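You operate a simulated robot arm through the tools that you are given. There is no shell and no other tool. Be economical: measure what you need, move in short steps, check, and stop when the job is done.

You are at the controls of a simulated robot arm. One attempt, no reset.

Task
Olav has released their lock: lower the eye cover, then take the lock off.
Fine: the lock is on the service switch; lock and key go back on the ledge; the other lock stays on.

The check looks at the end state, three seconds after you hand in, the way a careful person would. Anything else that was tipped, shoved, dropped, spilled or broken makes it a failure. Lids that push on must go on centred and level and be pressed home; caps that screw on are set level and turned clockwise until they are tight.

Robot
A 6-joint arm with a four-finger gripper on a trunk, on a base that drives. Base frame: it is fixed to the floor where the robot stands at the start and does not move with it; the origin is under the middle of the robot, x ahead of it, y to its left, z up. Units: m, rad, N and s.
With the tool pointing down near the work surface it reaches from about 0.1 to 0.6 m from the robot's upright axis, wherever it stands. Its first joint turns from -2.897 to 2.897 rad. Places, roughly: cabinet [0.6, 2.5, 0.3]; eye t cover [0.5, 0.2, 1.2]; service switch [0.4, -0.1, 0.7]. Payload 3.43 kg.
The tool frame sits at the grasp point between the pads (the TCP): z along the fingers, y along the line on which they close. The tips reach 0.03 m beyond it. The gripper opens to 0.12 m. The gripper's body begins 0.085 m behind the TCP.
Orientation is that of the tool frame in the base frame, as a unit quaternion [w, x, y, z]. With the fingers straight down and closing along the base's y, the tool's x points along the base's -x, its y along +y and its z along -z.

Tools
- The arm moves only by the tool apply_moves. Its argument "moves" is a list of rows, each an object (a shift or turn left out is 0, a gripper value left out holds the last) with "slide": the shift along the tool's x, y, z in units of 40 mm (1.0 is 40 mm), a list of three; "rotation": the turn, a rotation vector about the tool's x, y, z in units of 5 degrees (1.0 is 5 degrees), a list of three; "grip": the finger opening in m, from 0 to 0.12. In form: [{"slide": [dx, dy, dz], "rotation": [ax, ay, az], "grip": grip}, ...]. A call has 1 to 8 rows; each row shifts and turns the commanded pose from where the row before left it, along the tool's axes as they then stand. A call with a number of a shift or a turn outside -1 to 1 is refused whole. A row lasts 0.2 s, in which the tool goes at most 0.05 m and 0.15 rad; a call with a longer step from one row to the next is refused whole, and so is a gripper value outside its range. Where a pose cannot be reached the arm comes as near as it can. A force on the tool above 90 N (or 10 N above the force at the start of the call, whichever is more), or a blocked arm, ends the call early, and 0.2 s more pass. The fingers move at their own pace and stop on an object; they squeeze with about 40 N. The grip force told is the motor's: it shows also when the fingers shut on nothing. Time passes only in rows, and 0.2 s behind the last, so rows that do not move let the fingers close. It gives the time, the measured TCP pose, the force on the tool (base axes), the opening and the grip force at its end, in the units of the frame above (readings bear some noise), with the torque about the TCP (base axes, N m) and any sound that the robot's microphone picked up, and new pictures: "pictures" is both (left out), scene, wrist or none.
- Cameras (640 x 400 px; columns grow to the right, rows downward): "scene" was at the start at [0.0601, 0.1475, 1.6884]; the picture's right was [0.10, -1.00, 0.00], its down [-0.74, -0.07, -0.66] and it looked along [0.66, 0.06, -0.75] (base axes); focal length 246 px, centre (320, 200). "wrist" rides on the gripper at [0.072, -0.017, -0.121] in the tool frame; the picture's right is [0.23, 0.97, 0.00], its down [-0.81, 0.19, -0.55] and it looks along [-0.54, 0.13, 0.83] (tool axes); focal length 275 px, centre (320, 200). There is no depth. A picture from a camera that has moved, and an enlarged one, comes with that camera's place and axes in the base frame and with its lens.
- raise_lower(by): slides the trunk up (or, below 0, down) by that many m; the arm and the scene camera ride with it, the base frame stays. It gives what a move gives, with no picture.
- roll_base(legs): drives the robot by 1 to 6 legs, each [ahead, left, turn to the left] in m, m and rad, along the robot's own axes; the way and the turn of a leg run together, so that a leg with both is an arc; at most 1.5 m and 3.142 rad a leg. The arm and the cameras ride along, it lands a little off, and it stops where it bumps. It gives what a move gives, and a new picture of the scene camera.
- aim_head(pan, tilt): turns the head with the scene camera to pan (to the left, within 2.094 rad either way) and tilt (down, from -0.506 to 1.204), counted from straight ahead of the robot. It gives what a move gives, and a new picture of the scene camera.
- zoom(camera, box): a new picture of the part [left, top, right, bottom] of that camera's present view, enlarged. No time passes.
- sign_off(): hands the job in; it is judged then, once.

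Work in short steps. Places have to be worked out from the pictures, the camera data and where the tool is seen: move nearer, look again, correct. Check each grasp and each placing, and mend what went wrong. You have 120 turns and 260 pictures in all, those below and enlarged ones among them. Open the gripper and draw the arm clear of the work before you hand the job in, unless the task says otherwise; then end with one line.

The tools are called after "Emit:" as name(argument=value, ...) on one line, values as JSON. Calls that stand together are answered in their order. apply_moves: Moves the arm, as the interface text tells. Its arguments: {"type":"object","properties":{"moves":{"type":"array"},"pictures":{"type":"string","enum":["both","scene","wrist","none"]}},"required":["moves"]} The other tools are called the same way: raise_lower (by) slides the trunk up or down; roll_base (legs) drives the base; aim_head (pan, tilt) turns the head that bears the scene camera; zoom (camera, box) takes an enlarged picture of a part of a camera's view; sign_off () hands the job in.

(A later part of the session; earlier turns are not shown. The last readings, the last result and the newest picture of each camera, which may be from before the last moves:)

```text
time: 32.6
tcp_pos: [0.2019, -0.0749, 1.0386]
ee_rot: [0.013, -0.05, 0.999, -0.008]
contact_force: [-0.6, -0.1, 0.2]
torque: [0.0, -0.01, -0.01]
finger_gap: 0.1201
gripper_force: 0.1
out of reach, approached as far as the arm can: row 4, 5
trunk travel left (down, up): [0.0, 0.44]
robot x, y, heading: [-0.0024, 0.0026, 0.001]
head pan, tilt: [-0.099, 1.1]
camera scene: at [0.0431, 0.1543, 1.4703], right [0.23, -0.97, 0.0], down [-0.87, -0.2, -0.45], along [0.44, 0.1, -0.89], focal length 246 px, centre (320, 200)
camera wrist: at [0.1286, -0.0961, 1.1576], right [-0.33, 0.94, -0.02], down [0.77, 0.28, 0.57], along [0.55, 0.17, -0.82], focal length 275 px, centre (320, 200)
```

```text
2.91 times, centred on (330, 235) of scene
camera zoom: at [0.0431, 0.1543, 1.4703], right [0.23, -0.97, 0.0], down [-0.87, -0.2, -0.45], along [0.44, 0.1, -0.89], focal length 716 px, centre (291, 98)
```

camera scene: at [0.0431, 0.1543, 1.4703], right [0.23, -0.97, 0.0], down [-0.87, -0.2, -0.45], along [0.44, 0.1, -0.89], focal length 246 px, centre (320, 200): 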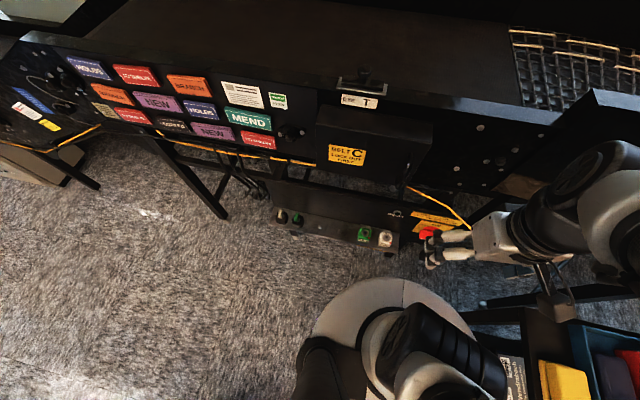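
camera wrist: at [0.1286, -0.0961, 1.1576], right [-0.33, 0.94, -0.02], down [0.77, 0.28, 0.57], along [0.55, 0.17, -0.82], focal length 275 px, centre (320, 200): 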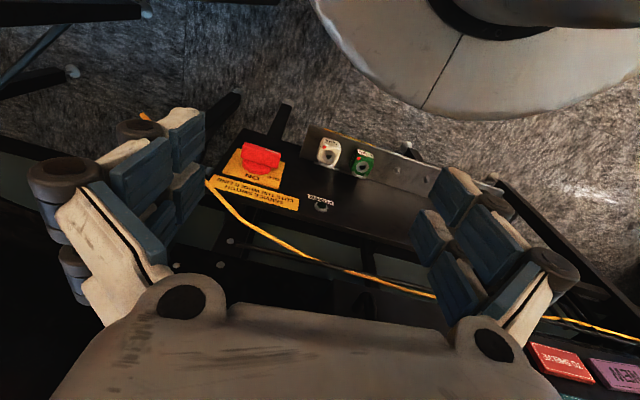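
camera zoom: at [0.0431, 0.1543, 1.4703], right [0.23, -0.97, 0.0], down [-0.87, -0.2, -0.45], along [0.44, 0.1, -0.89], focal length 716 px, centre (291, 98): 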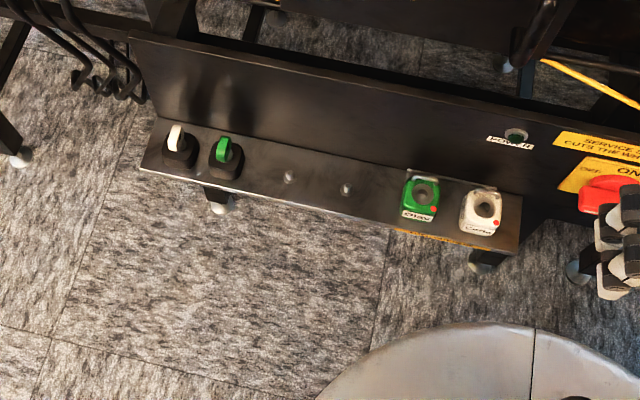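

The arm ran out of reach going down close to the trunk. I go back up, straighten the tool, and come out to x≈0.30 above the locks to look from there.

Emit:
apply_moves(moves=[{"slide": [0, 0.6, -0.7], "rotation": [0, 0, 0]}, {"slide": [-0.4, 0.8, 0]}, {"slide": [-0.5, 0.8, 0]}, {"slide": [-0.5, 0.8, 0]}, {"slide": [-0.5, 0.5, 0]}, {}])

```text
time: 34.0
tcp_pos: [0.269, 0.0498, 1.0609]
ee_rot: [-0.001, 0.001, 1.0, 0.0]
contact_force: [0.3, -0.1, 0.3]
torque: [0.01, 0.01, 0.01]
finger_gap: 0.1197
gripper_force: 0.1
trunk travel left (down, up): [0.0, 0.44]
robot x, y, heading: [-0.0012, 0.0005, 0.003]
head pan, tilt: [-0.099, 1.1]
camera scene: at [0.0448, 0.1335, 1.4703], right [-0.1, -0.99, 0.0], down [-0.89, 0.09, -0.45], along [0.45, -0.05, -0.89], focal length 246 px, centre (320, 200)
camera wrist: at [0.1971, 0.0337, 1.1815], right [-0.23, 0.97, 0.0], down [0.81, 0.19, 0.55], along [0.54, 0.13, -0.83], focal length 275 px, centre (320, 200)
```

scene: 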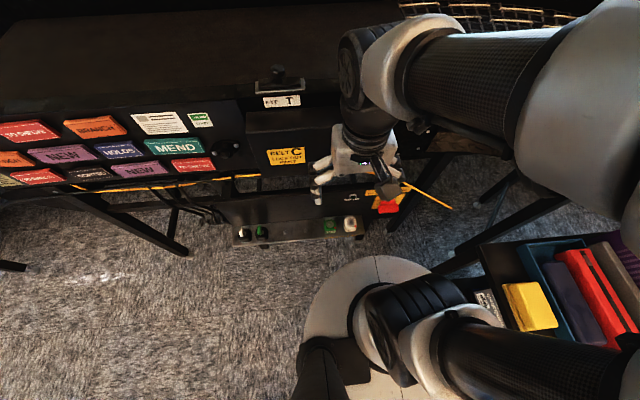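
wrist: 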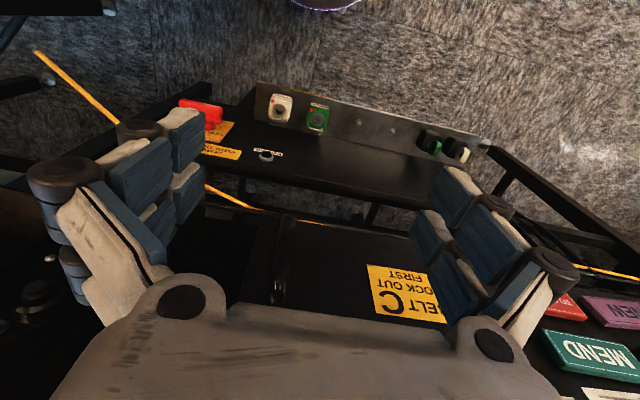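

Emit:
zoom(camera="wrist", box=[240, 70, 360, 150])

Emit:
zoom(camera="wrist", box=[340, 90, 500, 190])

Emit:
zoom(camera="scene", box=[220, 170, 420, 270])

```text
5.00 times, centred on (300, 110) of wrist
camera zoom: at [0.1971, 0.0337, 1.1815], right [-0.23, 0.97, 0.0], down [0.81, 0.19, 0.55], along [0.54, 0.13, -0.83], focal length 1376 px, centre (420, 650)
```

zoom: 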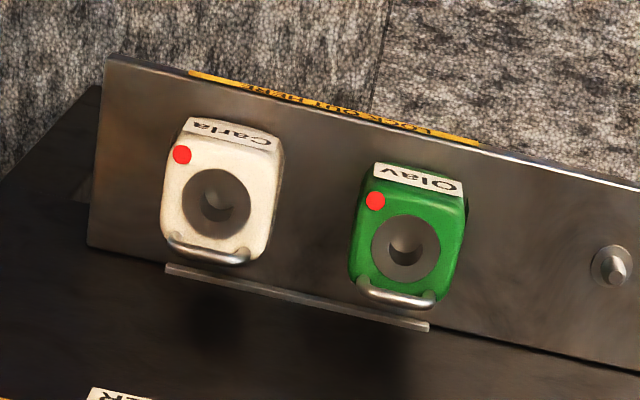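

```text
4.00 times, centred on (420, 140) of wrist
camera zoom: at [0.1971, 0.0337, 1.1815], right [-0.23, 0.97, 0.0], down [0.81, 0.19, 0.55], along [0.54, 0.13, -0.83], focal length 1101 px, centre (-80, 440)
```

zoom: 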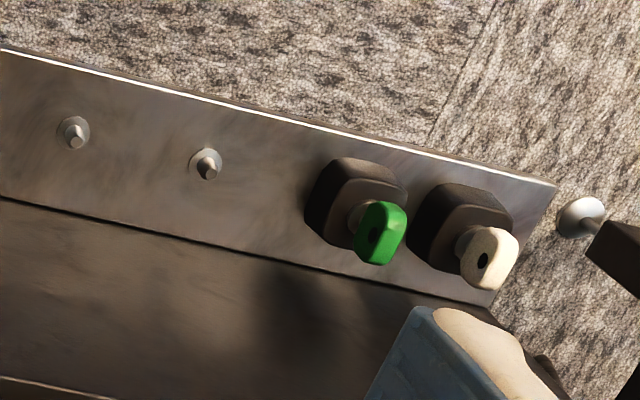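

```text
3.20 times, centred on (320, 220) of scene
camera zoom: at [0.0448, 0.1335, 1.4703], right [-0.1, -0.99, 0.0], down [-0.89, 0.09, -0.45], along [0.45, -0.05, -0.89], focal length 788 px, centre (320, 136)
```

zoom: 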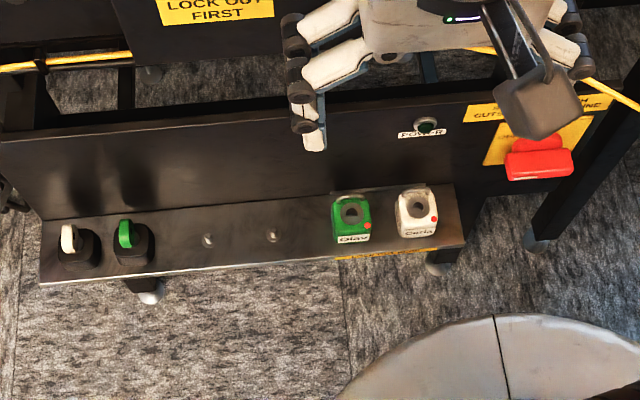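

The layout is now clear. Estimates: ledge z≈0.62; Olav lock top at (0.347, 0.065, 0.69), Carla at (0.348, -0.004); pegs at y≈0.153 and 0.227; green key head at (0.359, 0.311, 0.66). I move over toward the green key and lower for a closer view.

Emit:
apply_moves(moves=[{"slide": [0, 1, 0.0]}, {"slide": [0, 1, 0.0]}, {"slide": [0, 1, 0.0]}, {"slide": [0, 1, 0.3]}, {"slide": [-0.2, 0.9, 0.8]}, {"slide": [-0.2, 0.7, 0.8]}, {"slide": [0, 0, 1]}, {}])

```text
time: 35.8
tcp_pos: [0.282, 0.2725, 0.9442]
ee_rot: [-0.001, 0.0, 1.0, 0.0]
contact_force: [-0.1, -0.7, -0.1]
torque: [-0.02, 0.04, -0.02]
finger_gap: 0.1202
gripper_force: 0.0
trunk travel left (down, up): [0.0, 0.44]
robot x, y, heading: [-0.0023, 0.0, -0.0]
head pan, tilt: [-0.099, 1.1]
camera scene: at [0.0447, 0.1334, 1.4703], right [-0.1, -0.99, 0.0], down [-0.89, 0.09, -0.45], along [0.45, -0.05, -0.89], focal length 246 px, centre (320, 200)
camera wrist: at [0.2115, 0.2568, 1.0646], right [-0.23, 0.97, 0.0], down [0.81, 0.19, 0.55], along [0.54, 0.13, -0.83], focal length 275 px, centre (320, 200)
```

scene: 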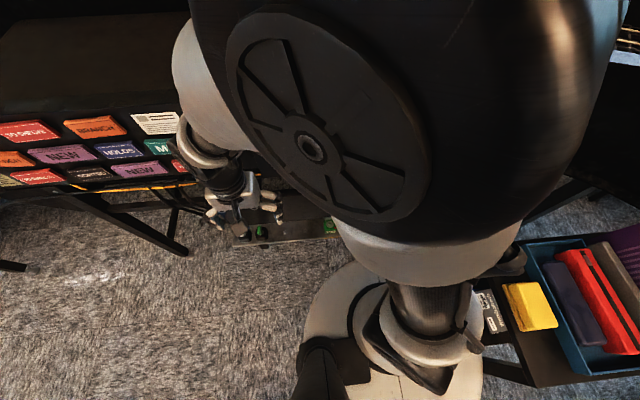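
wrist: 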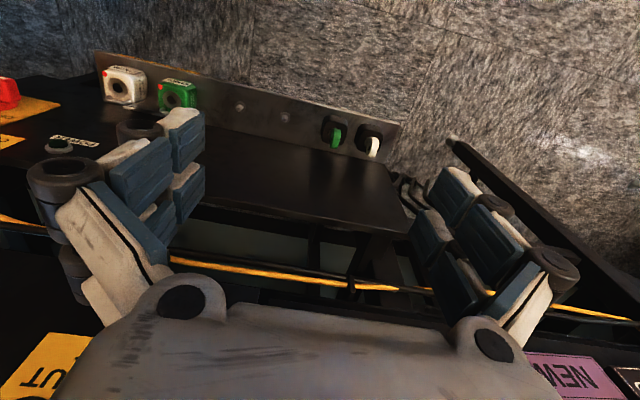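

Reach is fine here. I continue down for a close view of the keys.

Emit:
apply_moves(moves=[{"slide": [0, 0.3, 0.9]}, {"slide": [0, 0.3, 0.9]}, {"slide": [0, 0, 0.9]}, {}])

Emit:
zoom(camera="wrist", box=[280, 70, 440, 190])

Emit:
zoom(camera="scene", box=[120, 100, 340, 260])

```text
time: 36.8
tcp_pos: [0.2828, 0.2966, 0.837]
ee_rot: [-0.001, 0.0, 1.0, 0.0]
contact_force: [-0.4, -0.9, 0.7]
torque: [-0.01, -0.01, 0.03]
finger_gap: 0.1201
gripper_force: 0.0
trunk travel left (down, up): [0.0, 0.44]
robot x, y, heading: [0.0041, 0.0044, 0.004]
head pan, tilt: [-0.099, 1.1]
camera scene: at [0.0448, 0.1336, 1.4703], right [-0.1, -0.99, 0.0], down [-0.89, 0.09, -0.45], along [0.45, -0.05, -0.89], focal length 246 px, centre (320, 200)
camera wrist: at [0.2115, 0.2819, 0.9575], right [-0.23, 0.97, 0.0], down [0.81, 0.19, 0.55], along [0.54, 0.13, -0.83], focal length 275 px, centre (320, 200)
```

scene: 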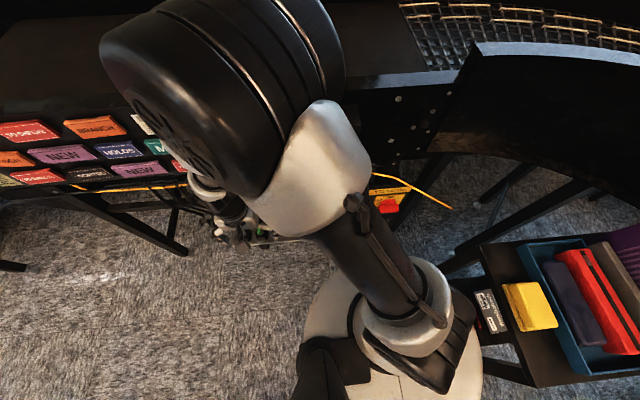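
wrist: 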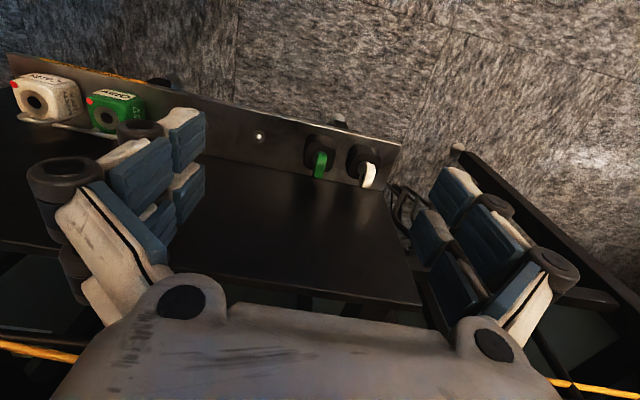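

```text
3.33 times, centred on (360, 130) of wrist
camera zoom: at [0.2115, 0.2819, 0.9575], right [-0.23, 0.97, 0.0], down [0.81, 0.19, 0.55], along [0.54, 0.13, -0.83], focal length 918 px, centre (187, 433)
```

zoom: 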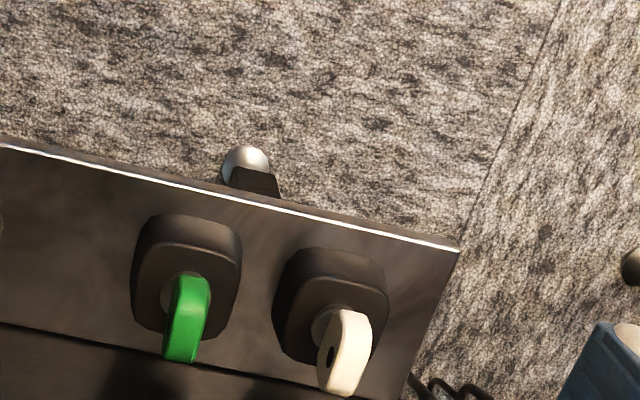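

```text
2.50 times, centred on (230, 180) of scene
camera zoom: at [0.0448, 0.1336, 1.4703], right [-0.1, -0.99, 0.0], down [-0.89, 0.09, -0.45], along [0.45, -0.05, -0.89], focal length 616 px, centre (545, 250)
```

zoom: 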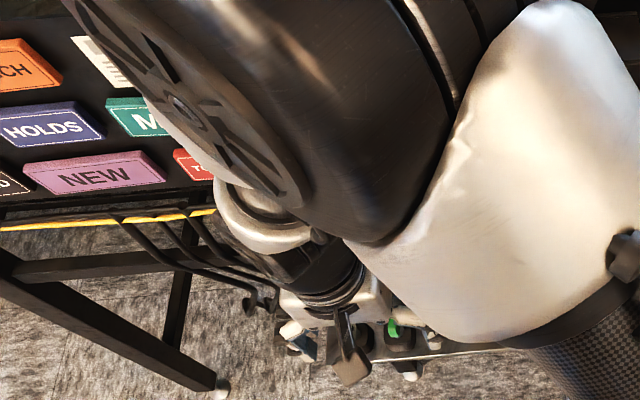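

Green key head is about (0.362, 0.316, 0.65) with its flat sides facing ±y, so closing along y suits. I go above it and narrow the opening.

Emit:
apply_moves(moves=[{"slide": [-0.66, 0.16, 0], "grip": 0.06}, {"slide": [-0.66, 0.16, 0]}, {"slide": [-0.66, 0.16, 0]}, {"slide": [0, 0, 0.7]}, {"slide": [0, 0, 0.7]}, {}])

Emit:
zoom(camera="wrist", box=[220, 60, 420, 200])

Emit:
zoom(camera="scene", box=[140, 140, 300, 260])

```text
time: 38.2
tcp_pos: [0.3624, 0.3161, 0.7802]
ee_rot: [0.0, -0.001, 1.0, 0.001]
contact_force: [0.8, -0.9, -0.5]
torque: [0.0, -0.01, 0.0]
finger_gap: 0.0601
gripper_force: 0.1
trunk travel left (down, up): [0.0, 0.44]
robot x, y, heading: [0.0016, -0.001, -0.004]
head pan, tilt: [-0.099, 1.1]
camera scene: at [0.0448, 0.1336, 1.4703], right [-0.1, -0.99, 0.0], down [-0.89, 0.09, -0.45], along [0.45, -0.05, -0.89], focal length 246 px, centre (320, 200)
camera wrist: at [0.291, 0.3002, 0.9005], right [-0.23, 0.97, 0.0], down [0.81, 0.19, 0.55], along [0.54, 0.13, -0.83], focal length 275 px, centre (320, 200)
```

scene: 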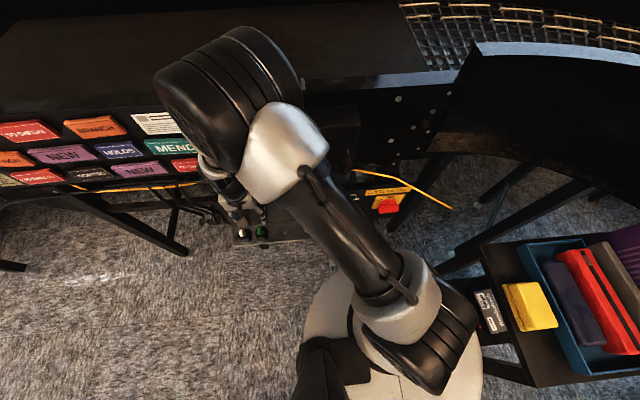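
wrist: 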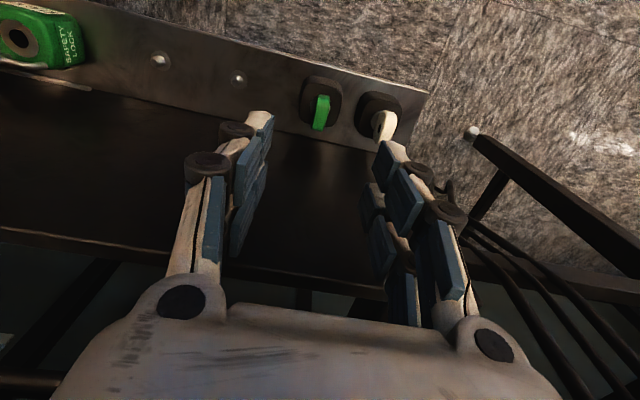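

```text
2.86 times, centred on (320, 130) of wrist
camera zoom: at [0.291, 0.3002, 0.9005], right [-0.23, 0.97, 0.0], down [0.81, 0.19, 0.55], along [0.54, 0.13, -0.83], focal length 786 px, centre (320, 400)
```

zoom: 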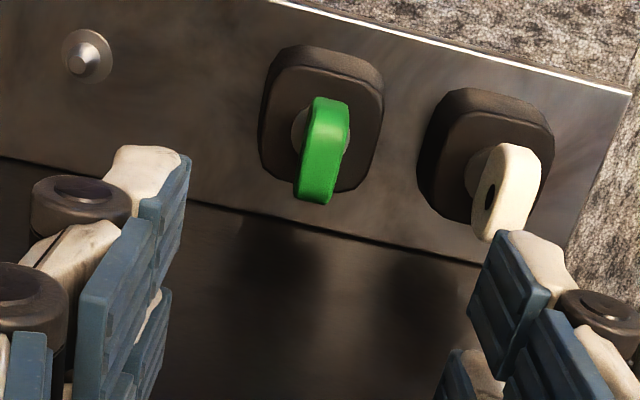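

```text
3.33 times, centred on (220, 200) of scene
camera zoom: at [0.0448, 0.1336, 1.4703], right [-0.1, -0.99, 0.0], down [-0.89, 0.09, -0.45], along [0.45, -0.05, -0.89], focal length 821 px, centre (653, 200)
```

zoom: 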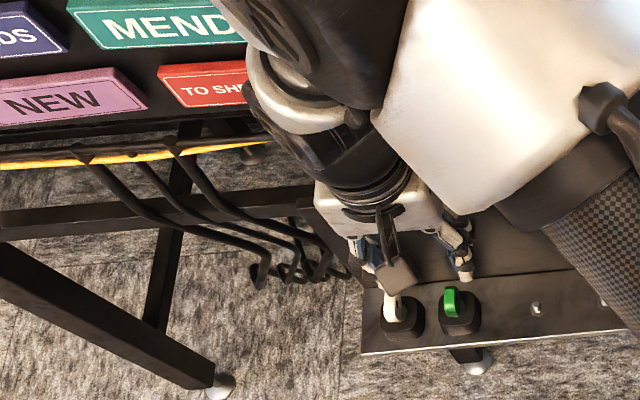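

The key head re-measures at (0.360, 0.317, 0.655). I lower until tips bracket the head (TCP z≈0.672) and look.

Emit:
apply_moves(moves=[{"slide": [0.05, 0.03, 0.8]}, {"slide": [0, 0, 0.8], "grip": 0.045}, {"slide": [0, 0, 0.6]}, {"slide": [0, 0, 0.4]}, {}], pictures="wrist")

Emit:
zoom(camera="wrist", box=[240, 60, 400, 180])

Emit:
zoom(camera="scene", box=[200, 180, 300, 260])

```text
time: 39.1
tcp_pos: [0.3627, 0.3214, 0.7039]
ee_rot: [0.009, 0.003, 1.0, 0.01]
contact_force: [-25.1, -18.8, 59.8]
torque: [0.91, -4.93, -1.46]
finger_gap: 0.0447
gripper_force: 0.1
trunk travel left (down, up): [0.0, 0.44]
robot x, y, heading: [0.0018, -0.0005, 0.001]
head pan, tilt: [-0.099, 1.1]
stopped in row 4: the force on the tool passed its limit at 115 N (the readings are from after the stop); the commanded pose is now the measured one
camera wrist: at [0.2896, 0.304, 0.8223], right [-0.23, 0.97, 0.01], down [0.8, 0.18, 0.57], along [0.55, 0.14, -0.82], focal length 275 px, centre (320, 200)
```

wrist: 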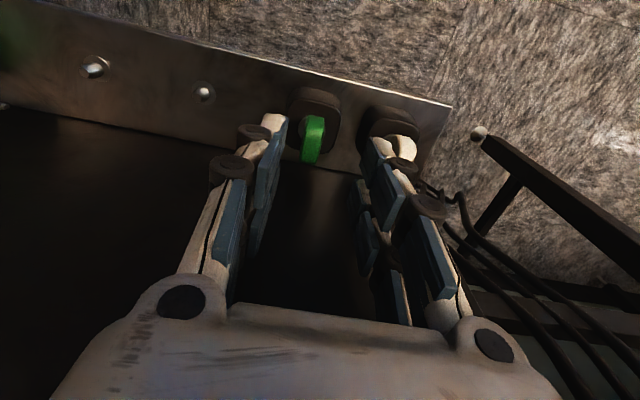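

```text
3.33 times, centred on (320, 120) of wrist
camera zoom: at [0.2896, 0.304, 0.8223], right [-0.23, 0.97, 0.01], down [0.8, 0.18, 0.57], along [0.55, 0.14, -0.82], focal length 918 px, centre (320, 467)
```

zoom: 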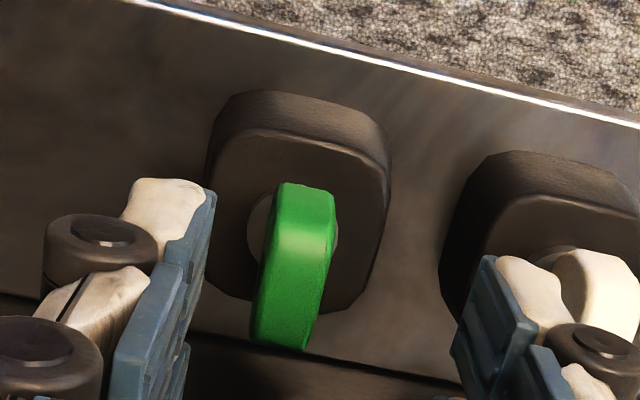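

```text
5.00 times, centred on (250, 220) of scene
camera zoom: at [0.0374, 0.1279, 1.4717], right [-0.1, -0.99, 0.0], down [-0.88, 0.09, -0.46], along [0.46, -0.04, -0.89], focal length 1231 px, centre (670, 100)
```

zoom: 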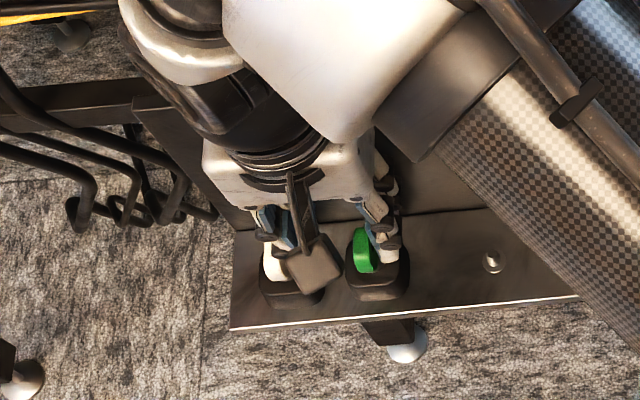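

The stop was not on the key: the torque points to the gripper's upper body touching the top of the backboard (x≈0.39, z≈0.855). I back up and tilt the tool 25° so its top leans toward the robot.

Emit:
apply_moves(moves=[{"slide": [0.2, 0, -0.8], "rotation": [0.23, 0.2, -0.07]}, {"slide": [0.2, -0.1, -0.6]}, {"rotation": [0, -1, 0]}, {"rotation": [0, -1, 0]}, {"rotation": [0, -1, 0]}, {"rotation": [0, -1, 0]}, {"rotation": [0, -1, 0]}, {}])

Emit:
zoom(camera="wrist", box=[220, 60, 420, 200])

Emit:
zoom(camera="scene", box=[180, 160, 340, 260])

```text
time: 40.9
tcp_pos: [0.3498, 0.3193, 0.7533]
ee_rot: [0.214, -0.004, 0.977, -0.002]
contact_force: [0.5, 0.2, -0.7]
torque: [0.0, 0.05, 0.0]
finger_gap: 0.0451
gripper_force: 0.0
trunk travel left (down, up): [0.0, 0.44]
robot x, y, heading: [0.0024, -0.0001, -0.001]
head pan, tilt: [-0.099, 1.1]
camera scene: at [0.0444, 0.1333, 1.4703], right [-0.1, -0.99, 0.0], down [-0.89, 0.09, -0.45], along [0.45, -0.05, -0.89], focal length 246 px, centre (320, 200)
camera wrist: at [0.2348, 0.3037, 0.8326], right [-0.21, 0.97, -0.1], down [0.5, 0.2, 0.84], along [0.84, 0.13, -0.53], focal length 275 px, centre (320, 200)
```

scene: 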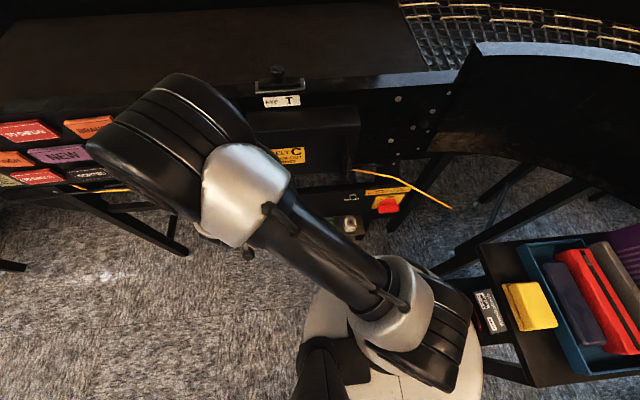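
wrist: 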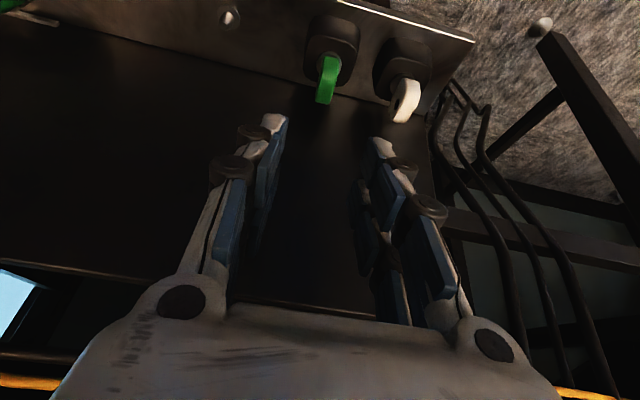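

```text
2.86 times, centred on (320, 130) of wrist
camera zoom: at [0.2348, 0.3037, 0.8326], right [-0.21, 0.97, -0.1], down [0.5, 0.2, 0.84], along [0.84, 0.13, -0.53], focal length 786 px, centre (320, 400)
```

zoom: 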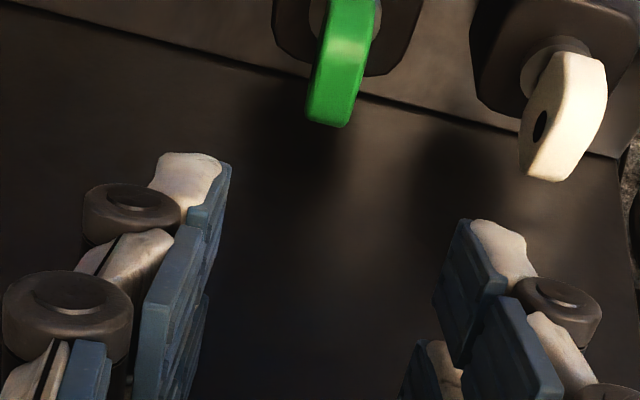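

```text
4.00 times, centred on (260, 210) of scene
camera zoom: at [0.0444, 0.1333, 1.4703], right [-0.1, -0.99, 0.0], down [-0.89, 0.09, -0.45], along [0.45, -0.05, -0.89], focal length 985 px, centre (560, 160)
```

zoom: 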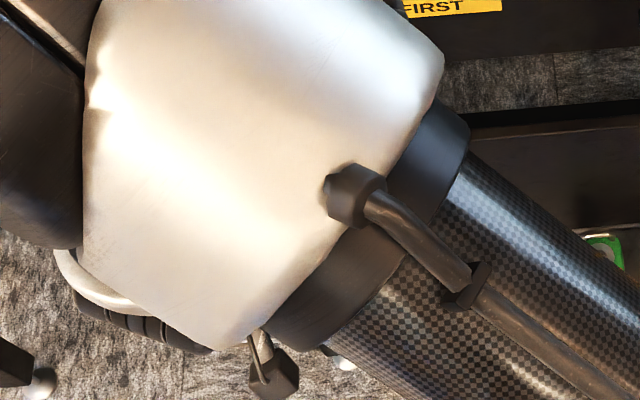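

Key head spans z≈0.637–0.675 at (0.36, 0.318). I descend vertically with the tilted tool to TCP (0.355, 0.318, 0.672).

Emit:
apply_moves(moves=[{"slide": [0.18, -0.01, 0.47]}, {"slide": [0.18, -0.01, 0.47]}, {"slide": [0.18, -0.01, 0.47]}, {"slide": [0.18, 0, 0.47]}, {}], pictures="wrist")

Emit:
zoom(camera="wrist", box=[220, 40, 420, 180])

```text
time: 42.1
tcp_pos: [0.3555, 0.3175, 0.6716]
ee_rot: [0.214, -0.003, 0.977, -0.002]
contact_force: [0.3, -0.1, 0.6]
torque: [0.02, 0.01, 0.03]
finger_gap: 0.0448
gripper_force: 0.1
trunk travel left (down, up): [0.0, 0.44]
robot x, y, heading: [0.0003, 0.0001, 0.0]
head pan, tilt: [-0.099, 1.1]
camera wrist: at [0.2401, 0.3017, 0.752], right [-0.21, 0.97, -0.1], down [0.5, 0.2, 0.84], along [0.84, 0.13, -0.53], focal length 275 px, centre (320, 200)
```

wrist: 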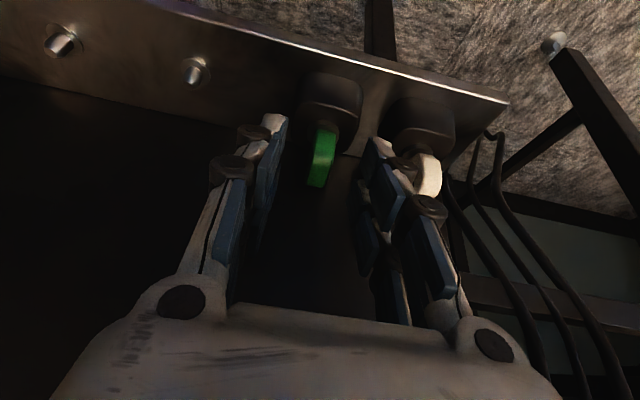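

```text
2.86 times, centred on (320, 110) of wrist
camera zoom: at [0.2401, 0.3017, 0.752], right [-0.21, 0.97, -0.1], down [0.5, 0.2, 0.84], along [0.84, 0.13, -0.53], focal length 786 px, centre (320, 457)
```

zoom: 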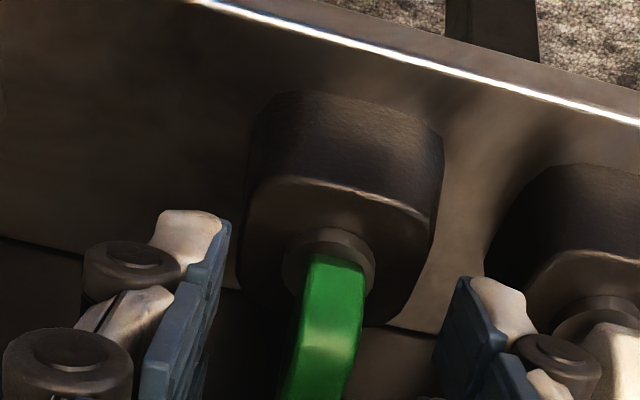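

The key stands between the fingers. I drop 8 mm more and close.

Emit:
apply_moves(moves=[{"slide": [0.08, 0, 0.18]}, {"grip": 0.0}, {}, {}, {}], pictures="none")

Emit:
zoom(camera="wrist", box=[220, 40, 420, 180])

```text
time: 43.3
tcp_pos: [0.355, 0.3177, 0.6649]
ee_rot: [0.214, -0.004, 0.977, -0.002]
contact_force: [0.3, 0.4, 0.5]
torque: [-0.01, -0.05, 0.0]
finger_gap: 0.0113
gripper_force: 39.4
trunk travel left (down, up): [0.0, 0.44]
robot x, y, heading: [-0.0021, 0.0009, 0.002]
head pan, tilt: [-0.099, 1.1]
```

```text
2.86 times, centred on (320, 110) of wrist
camera zoom: at [0.2404, 0.3017, 0.7443], right [-0.21, 0.97, -0.1], down [0.5, 0.2, 0.84], along [0.84, 0.13, -0.53], focal length 786 px, centre (320, 457)
```

zoom: 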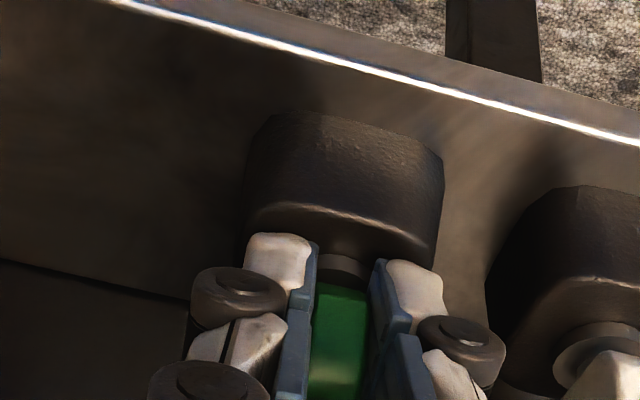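

Gripped at 11.3 mm, centred (no side force). I lift straight up slowly and check that the key comes out of its holder alone.

Emit:
apply_moves(moves=[{"slide": [-0.1, 0, -0.227]}, {"slide": [-0.1, 0, -0.227]}, {"slide": [-0.21, 0, -0.454]}, {"slide": [-0.21, 0, -0.454]}, {}], pictures="wrist")

Emit:
zoom(camera="wrist", box=[220, 20, 420, 160])

```text
time: 44.5
tcp_pos: [0.3556, 0.3177, 0.7242]
ee_rot: [0.214, -0.002, 0.977, -0.003]
contact_force: [0.4, 1.1, -0.9]
torque: [0.0, 0.01, 0.03]
finger_gap: 0.0112
gripper_force: 39.9
trunk travel left (down, up): [0.0, 0.44]
robot x, y, heading: [-0.003, -0.0003, 0.001]
head pan, tilt: [-0.099, 1.1]
camera wrist: at [0.24, 0.3021, 0.8046], right [-0.21, 0.97, -0.1], down [0.5, 0.2, 0.84], along [0.84, 0.13, -0.53], focal length 275 px, centre (320, 200)
```

wrist: 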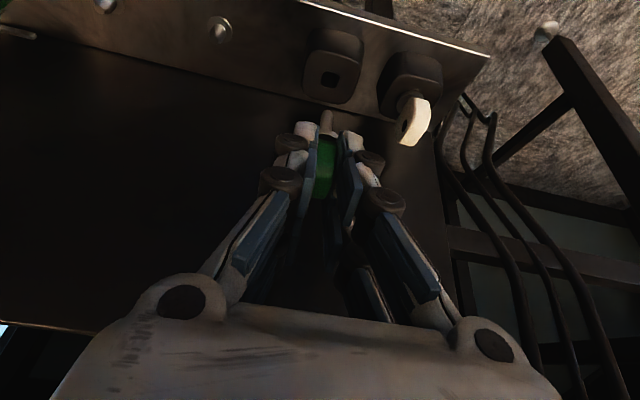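

```text
2.86 times, centred on (320, 90) of wrist
camera zoom: at [0.24, 0.3021, 0.8046], right [-0.21, 0.97, -0.1], down [0.5, 0.2, 0.84], along [0.84, 0.13, -0.53], focal length 786 px, centre (320, 514)
```

zoom: 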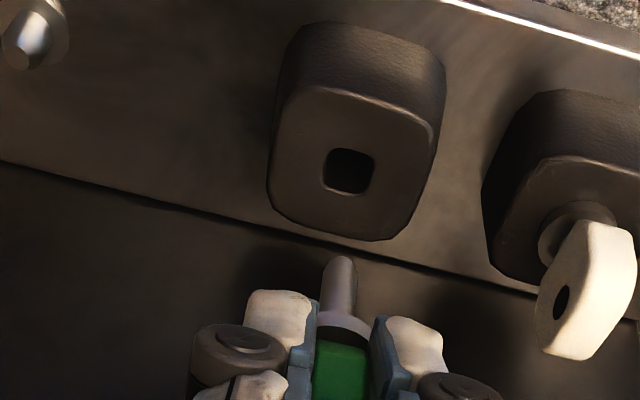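

The key came out cleanly (round shaft with collar, square seat in the holder). I raise it and carry it above Olav's lock.

Emit:
apply_moves(moves=[{"slide": [-0.31, 0, -0.68]}, {"slide": [-0.31, 0, -0.68]}, {"slide": [-0.31, 0, -0.68]}, {"slide": [0, -0.9, 0]}, {"slide": [0, -0.9, 0]}, {"slide": [0, -0.9, 0]}, {"slide": [0, -0.9, 0]}, {"slide": [0, -0.9, 0]}], pictures="none")

Emit:
apply_moves(moves=[{"slide": [0, -0.9, 0]}, {"slide": [0, -0.9, 0]}, {}])

Emit:
zoom(camera="wrist", box=[220, 20, 420, 160])

```text
time: 46.3
tcp_pos: [0.3561, 0.1384, 0.8297]
ee_rot: [0.214, -0.003, 0.977, -0.005]
contact_force: [-0.2, 0.1, -0.2]
torque: [0.02, -0.01, 0.04]
finger_gap: 0.0112
gripper_force: 40.3
out of reach, approached as far as the arm can: row 8
trunk travel left (down, up): [0.0, 0.44]
robot x, y, heading: [0.0036, -0.0008, 0.003]
head pan, tilt: [-0.099, 1.1]
```

```text
time: 47.1
tcp_pos: [0.385, 0.0803, 0.835]
ee_rot: [0.212, -0.004, 0.977, -0.007]
contact_force: [0.8, -0.1, -0.6]
torque: [0.0, -0.01, 0.0]
finger_gap: 0.0112
gripper_force: 39.6
out of reach, approached as far as the arm can: row 1, 2
trunk travel left (down, up): [0.0, 0.44]
robot x, y, heading: [0.0042, -0.0009, -0.001]
head pan, tilt: [-0.099, 1.1]
camera scene: at [0.0445, 0.1333, 1.4703], right [-0.1, -0.99, 0.0], down [-0.89, 0.09, -0.45], along [0.45, -0.05, -0.89], focal length 246 px, centre (320, 200)
camera wrist: at [0.2696, 0.0659, 0.9161], right [-0.21, 0.97, -0.11], down [0.51, 0.21, 0.84], along [0.83, 0.12, -0.54], focal length 275 px, centre (320, 200)
```

scene: 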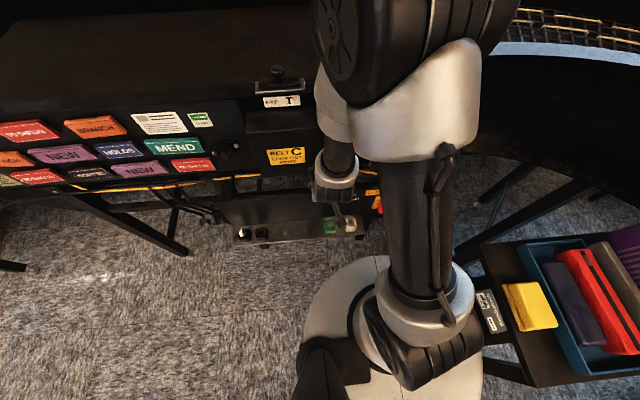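
wrist: 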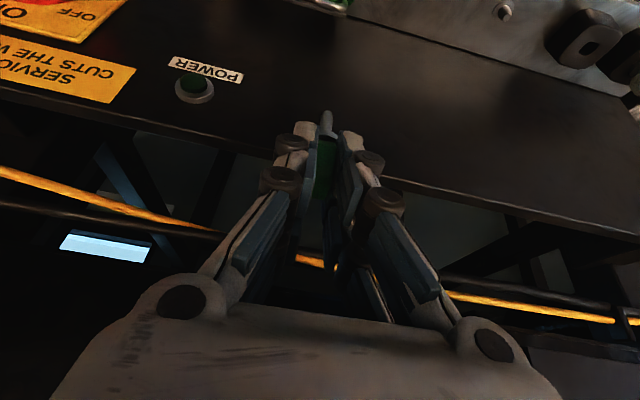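

```text
2.86 times, centred on (320, 90) of wrist
camera zoom: at [0.2696, 0.0659, 0.9161], right [-0.21, 0.97, -0.11], down [0.51, 0.21, 0.84], along [0.83, 0.12, -0.54], focal length 786 px, centre (320, 514)
```

zoom: 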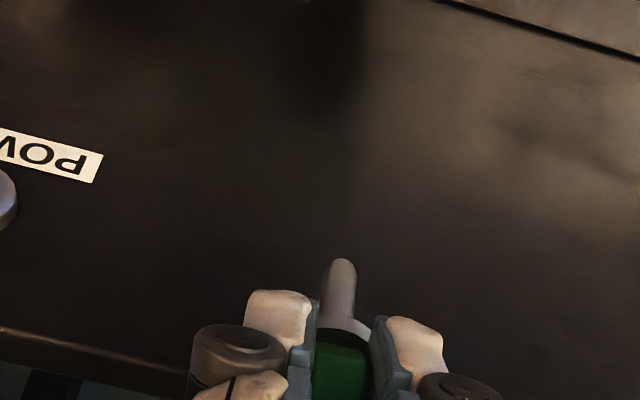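

Here the lock is too near the robot's axis for the arm. The key is well held; I drive the base back 8 cm (cart behind is at x≈-0.42) to gain reach.

Emit:
roll_base(legs=[[-0.08, 0, 0]])

```text
time: 48.1
tcp_pos: [0.3038, 0.0815, 0.8346]
ee_rot: [0.213, -0.005, 0.977, -0.007]
contact_force: [0.0, -0.3, 0.0]
torque: [0.02, -0.04, 0.01]
finger_gap: 0.011
gripper_force: 40.1
trunk travel left (down, up): [0.0, 0.44]
robot x, y, heading: [-0.0779, -0.0012, -0.004]
head pan, tilt: [-0.099, 1.1]
camera scene: at [-0.0363, 0.1333, 1.4703], right [-0.1, -1.0, 0.0], down [-0.89, 0.09, -0.45], along [0.45, -0.04, -0.89], focal length 246 px, centre (320, 200)
```

scene: 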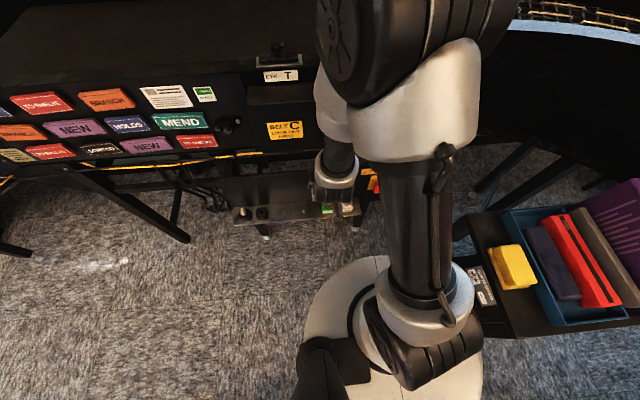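

No bump. I move the key forward toward the lock and see where the commanded pose stands.

Emit:
apply_moves(moves=[{"slide": [-0.3, 0, 0]}, {}], pictures="wrist")

Emit:
zoom(camera="wrist", box=[220, 0, 420, 140])

```text
time: 48.8
tcp_pos: [0.3153, 0.0815, 0.8418]
ee_rot: [0.213, -0.004, 0.977, -0.007]
contact_force: [0.7, -0.1, 0.1]
torque: [-0.01, -0.05, -0.01]
finger_gap: 0.0107
gripper_force: 40.4
trunk travel left (down, up): [0.0, 0.44]
robot x, y, heading: [-0.0794, 0.0011, 0.003]
head pan, tilt: [-0.099, 1.1]
camera wrist: at [0.2003, 0.0662, 0.9212], right [-0.21, 0.97, -0.11], down [0.51, 0.21, 0.84], along [0.83, 0.12, -0.54], focal length 275 px, centre (320, 200)
```

wrist: 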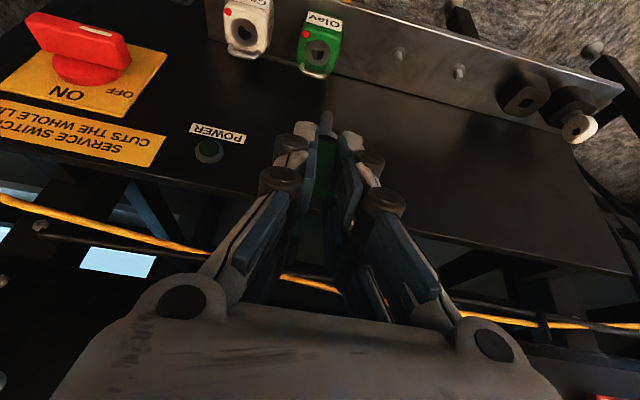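

```text
2.86 times, centred on (320, 70) of wrist
camera zoom: at [0.2003, 0.0662, 0.9212], right [-0.21, 0.97, -0.11], down [0.51, 0.21, 0.84], along [0.83, 0.12, -0.54], focal length 786 px, centre (320, 571)
```

zoom: 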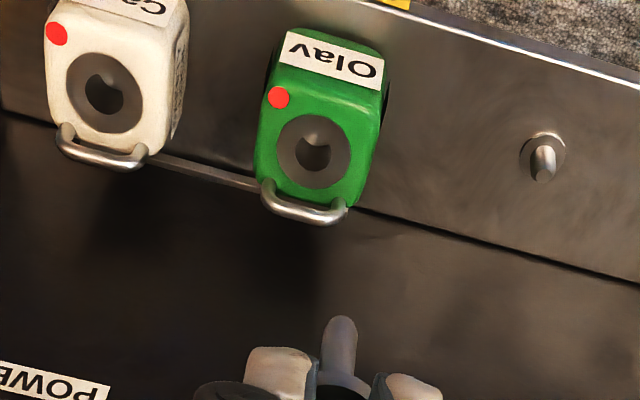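

I can see the lock and the key tip together. I shift forward 20 mm and down 40 mm, to get a baseline for the keyhole height.

Emit:
apply_moves(moves=[{"slide": [-0.03, -0.15, 0.67]}, {"slide": [-0.03, -0.15, 0.67]}, {}], pictures="none")

Emit:
zoom(camera="wrist", box=[220, 0, 420, 140])

```text
time: 49.5
tcp_pos: [0.3469, 0.0714, 0.7982]
ee_rot: [0.21, -0.005, 0.978, -0.014]
contact_force: [0.5, 0.4, -0.4]
torque: [0.0, 0.01, 0.02]
finger_gap: 0.0109
gripper_force: 39.8
out of reach, approached as far as the arm can: row 2
trunk travel left (down, up): [0.0, 0.44]
robot x, y, heading: [-0.0768, -0.0021, -0.001]
head pan, tilt: [-0.099, 1.1]
```

```text
2.86 times, centred on (320, 70) of wrist
camera zoom: at [0.2308, 0.0571, 0.8798], right [-0.21, 0.97, -0.12], down [0.51, 0.22, 0.83], along [0.83, 0.12, -0.54], focal length 786 px, centre (320, 571)
```

zoom: 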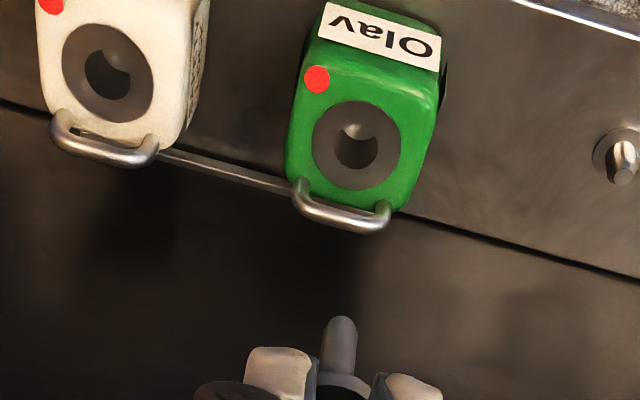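

The arm is still at its inner reach limit. I retract along the tool axis, then drive left about 0.3 m so the lock lies farther out from the robot's axis.

Emit:
apply_moves(moves=[{"slide": [0, 0, -1]}, {"slide": [0, 0, -1]}, {"slide": [0, 0, -1]}, {"slide": [0, 0, -1]}, {}], pictures="none")

Emit:
aim_head(pan=1.2, tilt=1.1)

```text
time: 50.8
tcp_pos: [0.2921, 0.0776, 0.9486]
ee_rot: [0.212, -0.005, 0.977, -0.007]
contact_force: [-0.6, 0.9, -0.5]
torque: [0.02, -0.01, 0.02]
finger_gap: 0.011
gripper_force: 39.9
out of reach, approached as far as the arm can: row 3, 4
trunk travel left (down, up): [0.0, 0.44]
robot x, y, heading: [-0.082, -0.0011, 0.004]
head pan, tilt: [-0.099, 1.1]
```

```text
time: 52.2
tcp_pos: [0.2929, 0.0788, 0.9492]
ee_rot: [0.212, -0.005, 0.977, -0.008]
contact_force: [-1.0, 0.5, -0.1]
torque: [0.0, 0.01, 0.01]
finger_gap: 0.0111
gripper_force: 40.1
trunk travel left (down, up): [0.0, 0.44]
robot x, y, heading: [-0.0774, 0.0002, -0.004]
head pan, tilt: [1.201, 1.1]
camera scene: at [-0.0756, 0.1984, 1.4703], right [0.93, -0.36, 0.0], down [-0.32, -0.83, -0.45], along [0.16, 0.42, -0.89], focal length 246 px, centre (320, 200)
```

scene: 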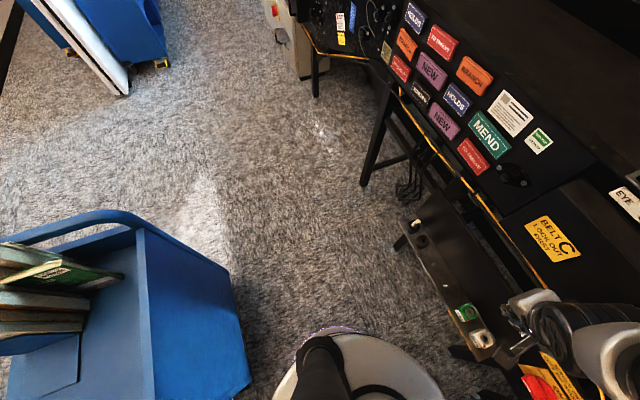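

The way left is clear (cart face at x≈-0.44, base rear at ≈-0.35). Drive left.

Emit:
roll_base(legs=[[0, 0.3, 0]])

Emit:
aim_head(pan=-0.6, tilt=1.0)

```text
time: 54.2
tcp_pos: [0.2921, 0.375, 0.9488]
ee_rot: [0.212, -0.005, 0.977, -0.007]
contact_force: [-0.1, 0.4, 0.2]
torque: [0.03, 0.03, -0.01]
finger_gap: 0.011
gripper_force: 39.9
trunk travel left (down, up): [0.0, 0.44]
robot x, y, heading: [-0.0807, 0.2948, 0.002]
head pan, tilt: [1.201, 1.1]
camera scene: at [-0.0764, 0.4954, 1.4702], right [0.93, -0.36, 0.0], down [-0.32, -0.83, -0.45], along [0.16, 0.42, -0.89], focal length 246 px, centre (320, 200)
```

scene: 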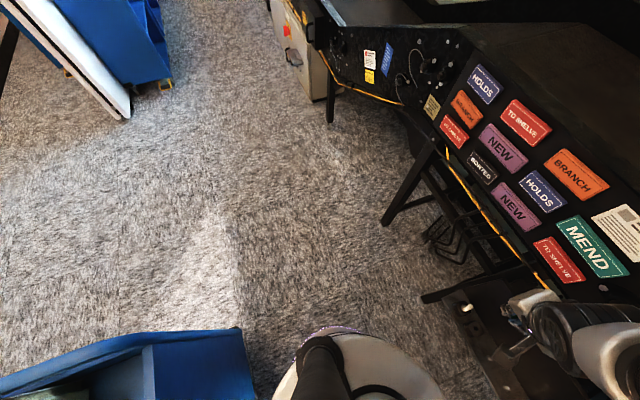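

```text
time: 56.0
tcp_pos: [0.2908, 0.3742, 0.949]
ee_rot: [0.212, -0.005, 0.977, -0.008]
contact_force: [-0.1, -0.4, -0.5]
torque: [-0.02, 0.0, -0.01]
finger_gap: 0.011
gripper_force: 39.4
trunk travel left (down, up): [0.0, 0.44]
robot x, y, heading: [-0.0781, 0.2946, 0.004]
head pan, tilt: [-0.6, 1.0]
camera scene: at [-0.0415, 0.3969, 1.4769], right [-0.56, -0.83, 0.0], down [-0.7, 0.47, -0.54], along [0.45, -0.3, -0.84], focal length 246 px, centre (320, 200)
```

scene: 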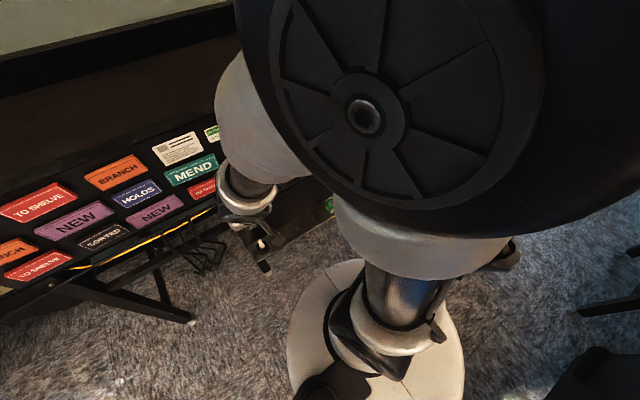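

Emit:
apply_moves(moves=[{"slide": [0, -0.95, 0]}, {"slide": [0, -0.95, 0]}, {"slide": [0, -0.95, 0]}, {"slide": [0, -0.95, 0]}, {"slide": [0, -0.95, 0]}, {"slide": [0, -0.95, 0]}, {"slide": [0, -0.95, 0]}, {"slide": [0, -0.95, 0]}], pictures="none")

Emit:
apply_moves(moves=[{"slide": [0, 0, 0.9]}, {"slide": [0, 0, 0.9]}, {"slide": [0, 0, 0.9]}, {}])

Emit:
zoom(camera="wrist", box=[220, 0, 420, 140])

```text
time: 57.9
tcp_pos: [0.3043, 0.0727, 0.9574]
ee_rot: [0.212, -0.005, 0.977, -0.007]
contact_force: [0.1, -1.0, -0.9]
torque: [0.0, -0.03, 0.0]
finger_gap: 0.011
gripper_force: 40.3
out of reach, approached as far as the arm can: row 1, 2
trunk travel left (down, up): [0.0, 0.44]
robot x, y, heading: [-0.0851, 0.2966, -0.001]
head pan, tilt: [-0.6, 1.0]
```

```text
time: 58.9
tcp_pos: [0.3498, 0.0724, 0.8602]
ee_rot: [0.212, -0.005, 0.977, -0.009]
contact_force: [-0.2, 0.4, -0.4]
torque: [-0.02, 0.0, 0.01]
finger_gap: 0.0111
gripper_force: 39.7
trunk travel left (down, up): [0.0, 0.44]
robot x, y, heading: [-0.0817, 0.2981, 0.002]
head pan, tilt: [-0.6, 1.0]
camera scene: at [-0.0414, 0.3968, 1.477], right [-0.56, -0.83, 0.0], down [-0.7, 0.47, -0.54], along [0.45, -0.3, -0.84], focal length 246 px, centre (320, 200)
camera wrist: at [0.2351, 0.0571, 0.94], right [-0.22, 0.97, -0.11], down [0.51, 0.21, 0.83], along [0.83, 0.12, -0.54], focal length 275 px, centre (320, 200)
```

scene: 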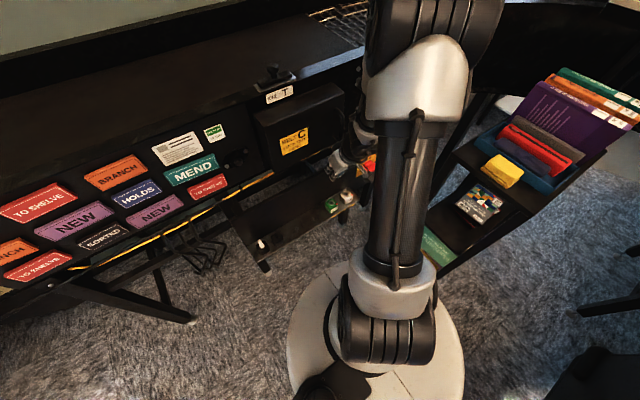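
wrist: 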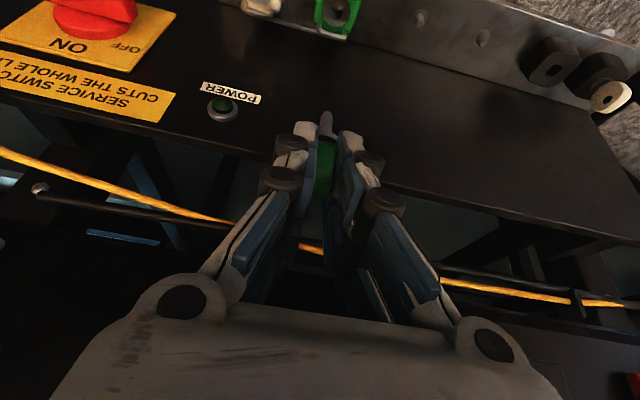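

```text
2.86 times, centred on (320, 70) of wrist
camera zoom: at [0.2351, 0.0571, 0.94], right [-0.22, 0.97, -0.11], down [0.51, 0.21, 0.83], along [0.83, 0.12, -0.54], focal length 786 px, centre (320, 571)
```

zoom: 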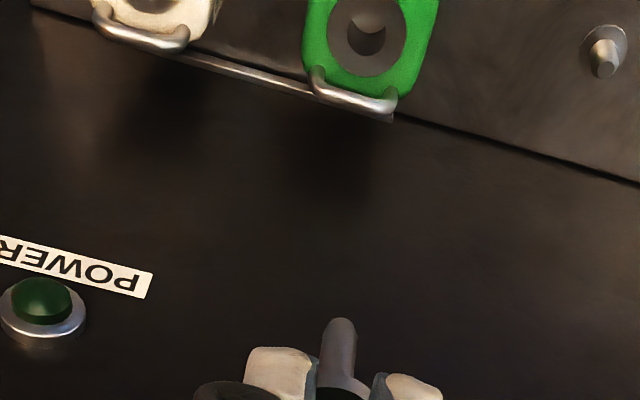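

Now within reach. I go straight down 60 mm, keeping everything else, to triangulate the keyhole.

Emit:
apply_moves(moves=[{"slide": [0.31, -0.05, 0.68]}, {"slide": [0.31, -0.05, 0.68]}, {}], pictures="none")

Emit:
zoom(camera="wrist", box=[220, 0, 420, 140])

```text
time: 59.6
tcp_pos: [0.3496, 0.0661, 0.8001]
ee_rot: [0.212, -0.004, 0.977, -0.008]
contact_force: [-0.1, -0.2, -0.7]
torque: [0.03, -0.03, 0.0]
finger_gap: 0.0109
gripper_force: 40.5
trunk travel left (down, up): [0.0, 0.44]
robot x, y, heading: [-0.0803, 0.2963, 0.0]
head pan, tilt: [-0.6, 1.0]
```

```text
2.86 times, centred on (320, 70) of wrist
camera zoom: at [0.2345, 0.0514, 0.8803], right [-0.22, 0.97, -0.11], down [0.51, 0.21, 0.84], along [0.83, 0.12, -0.54], focal length 786 px, centre (320, 571)
```

zoom: 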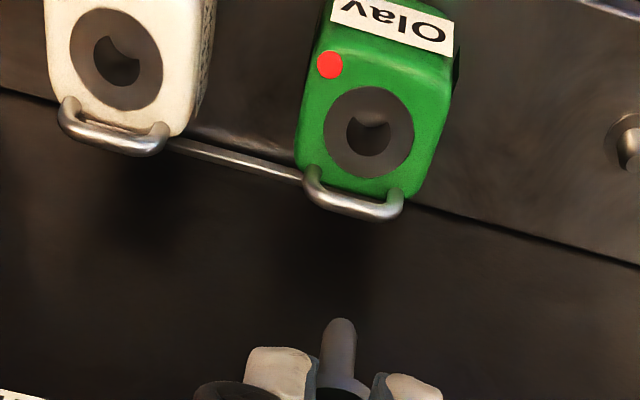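

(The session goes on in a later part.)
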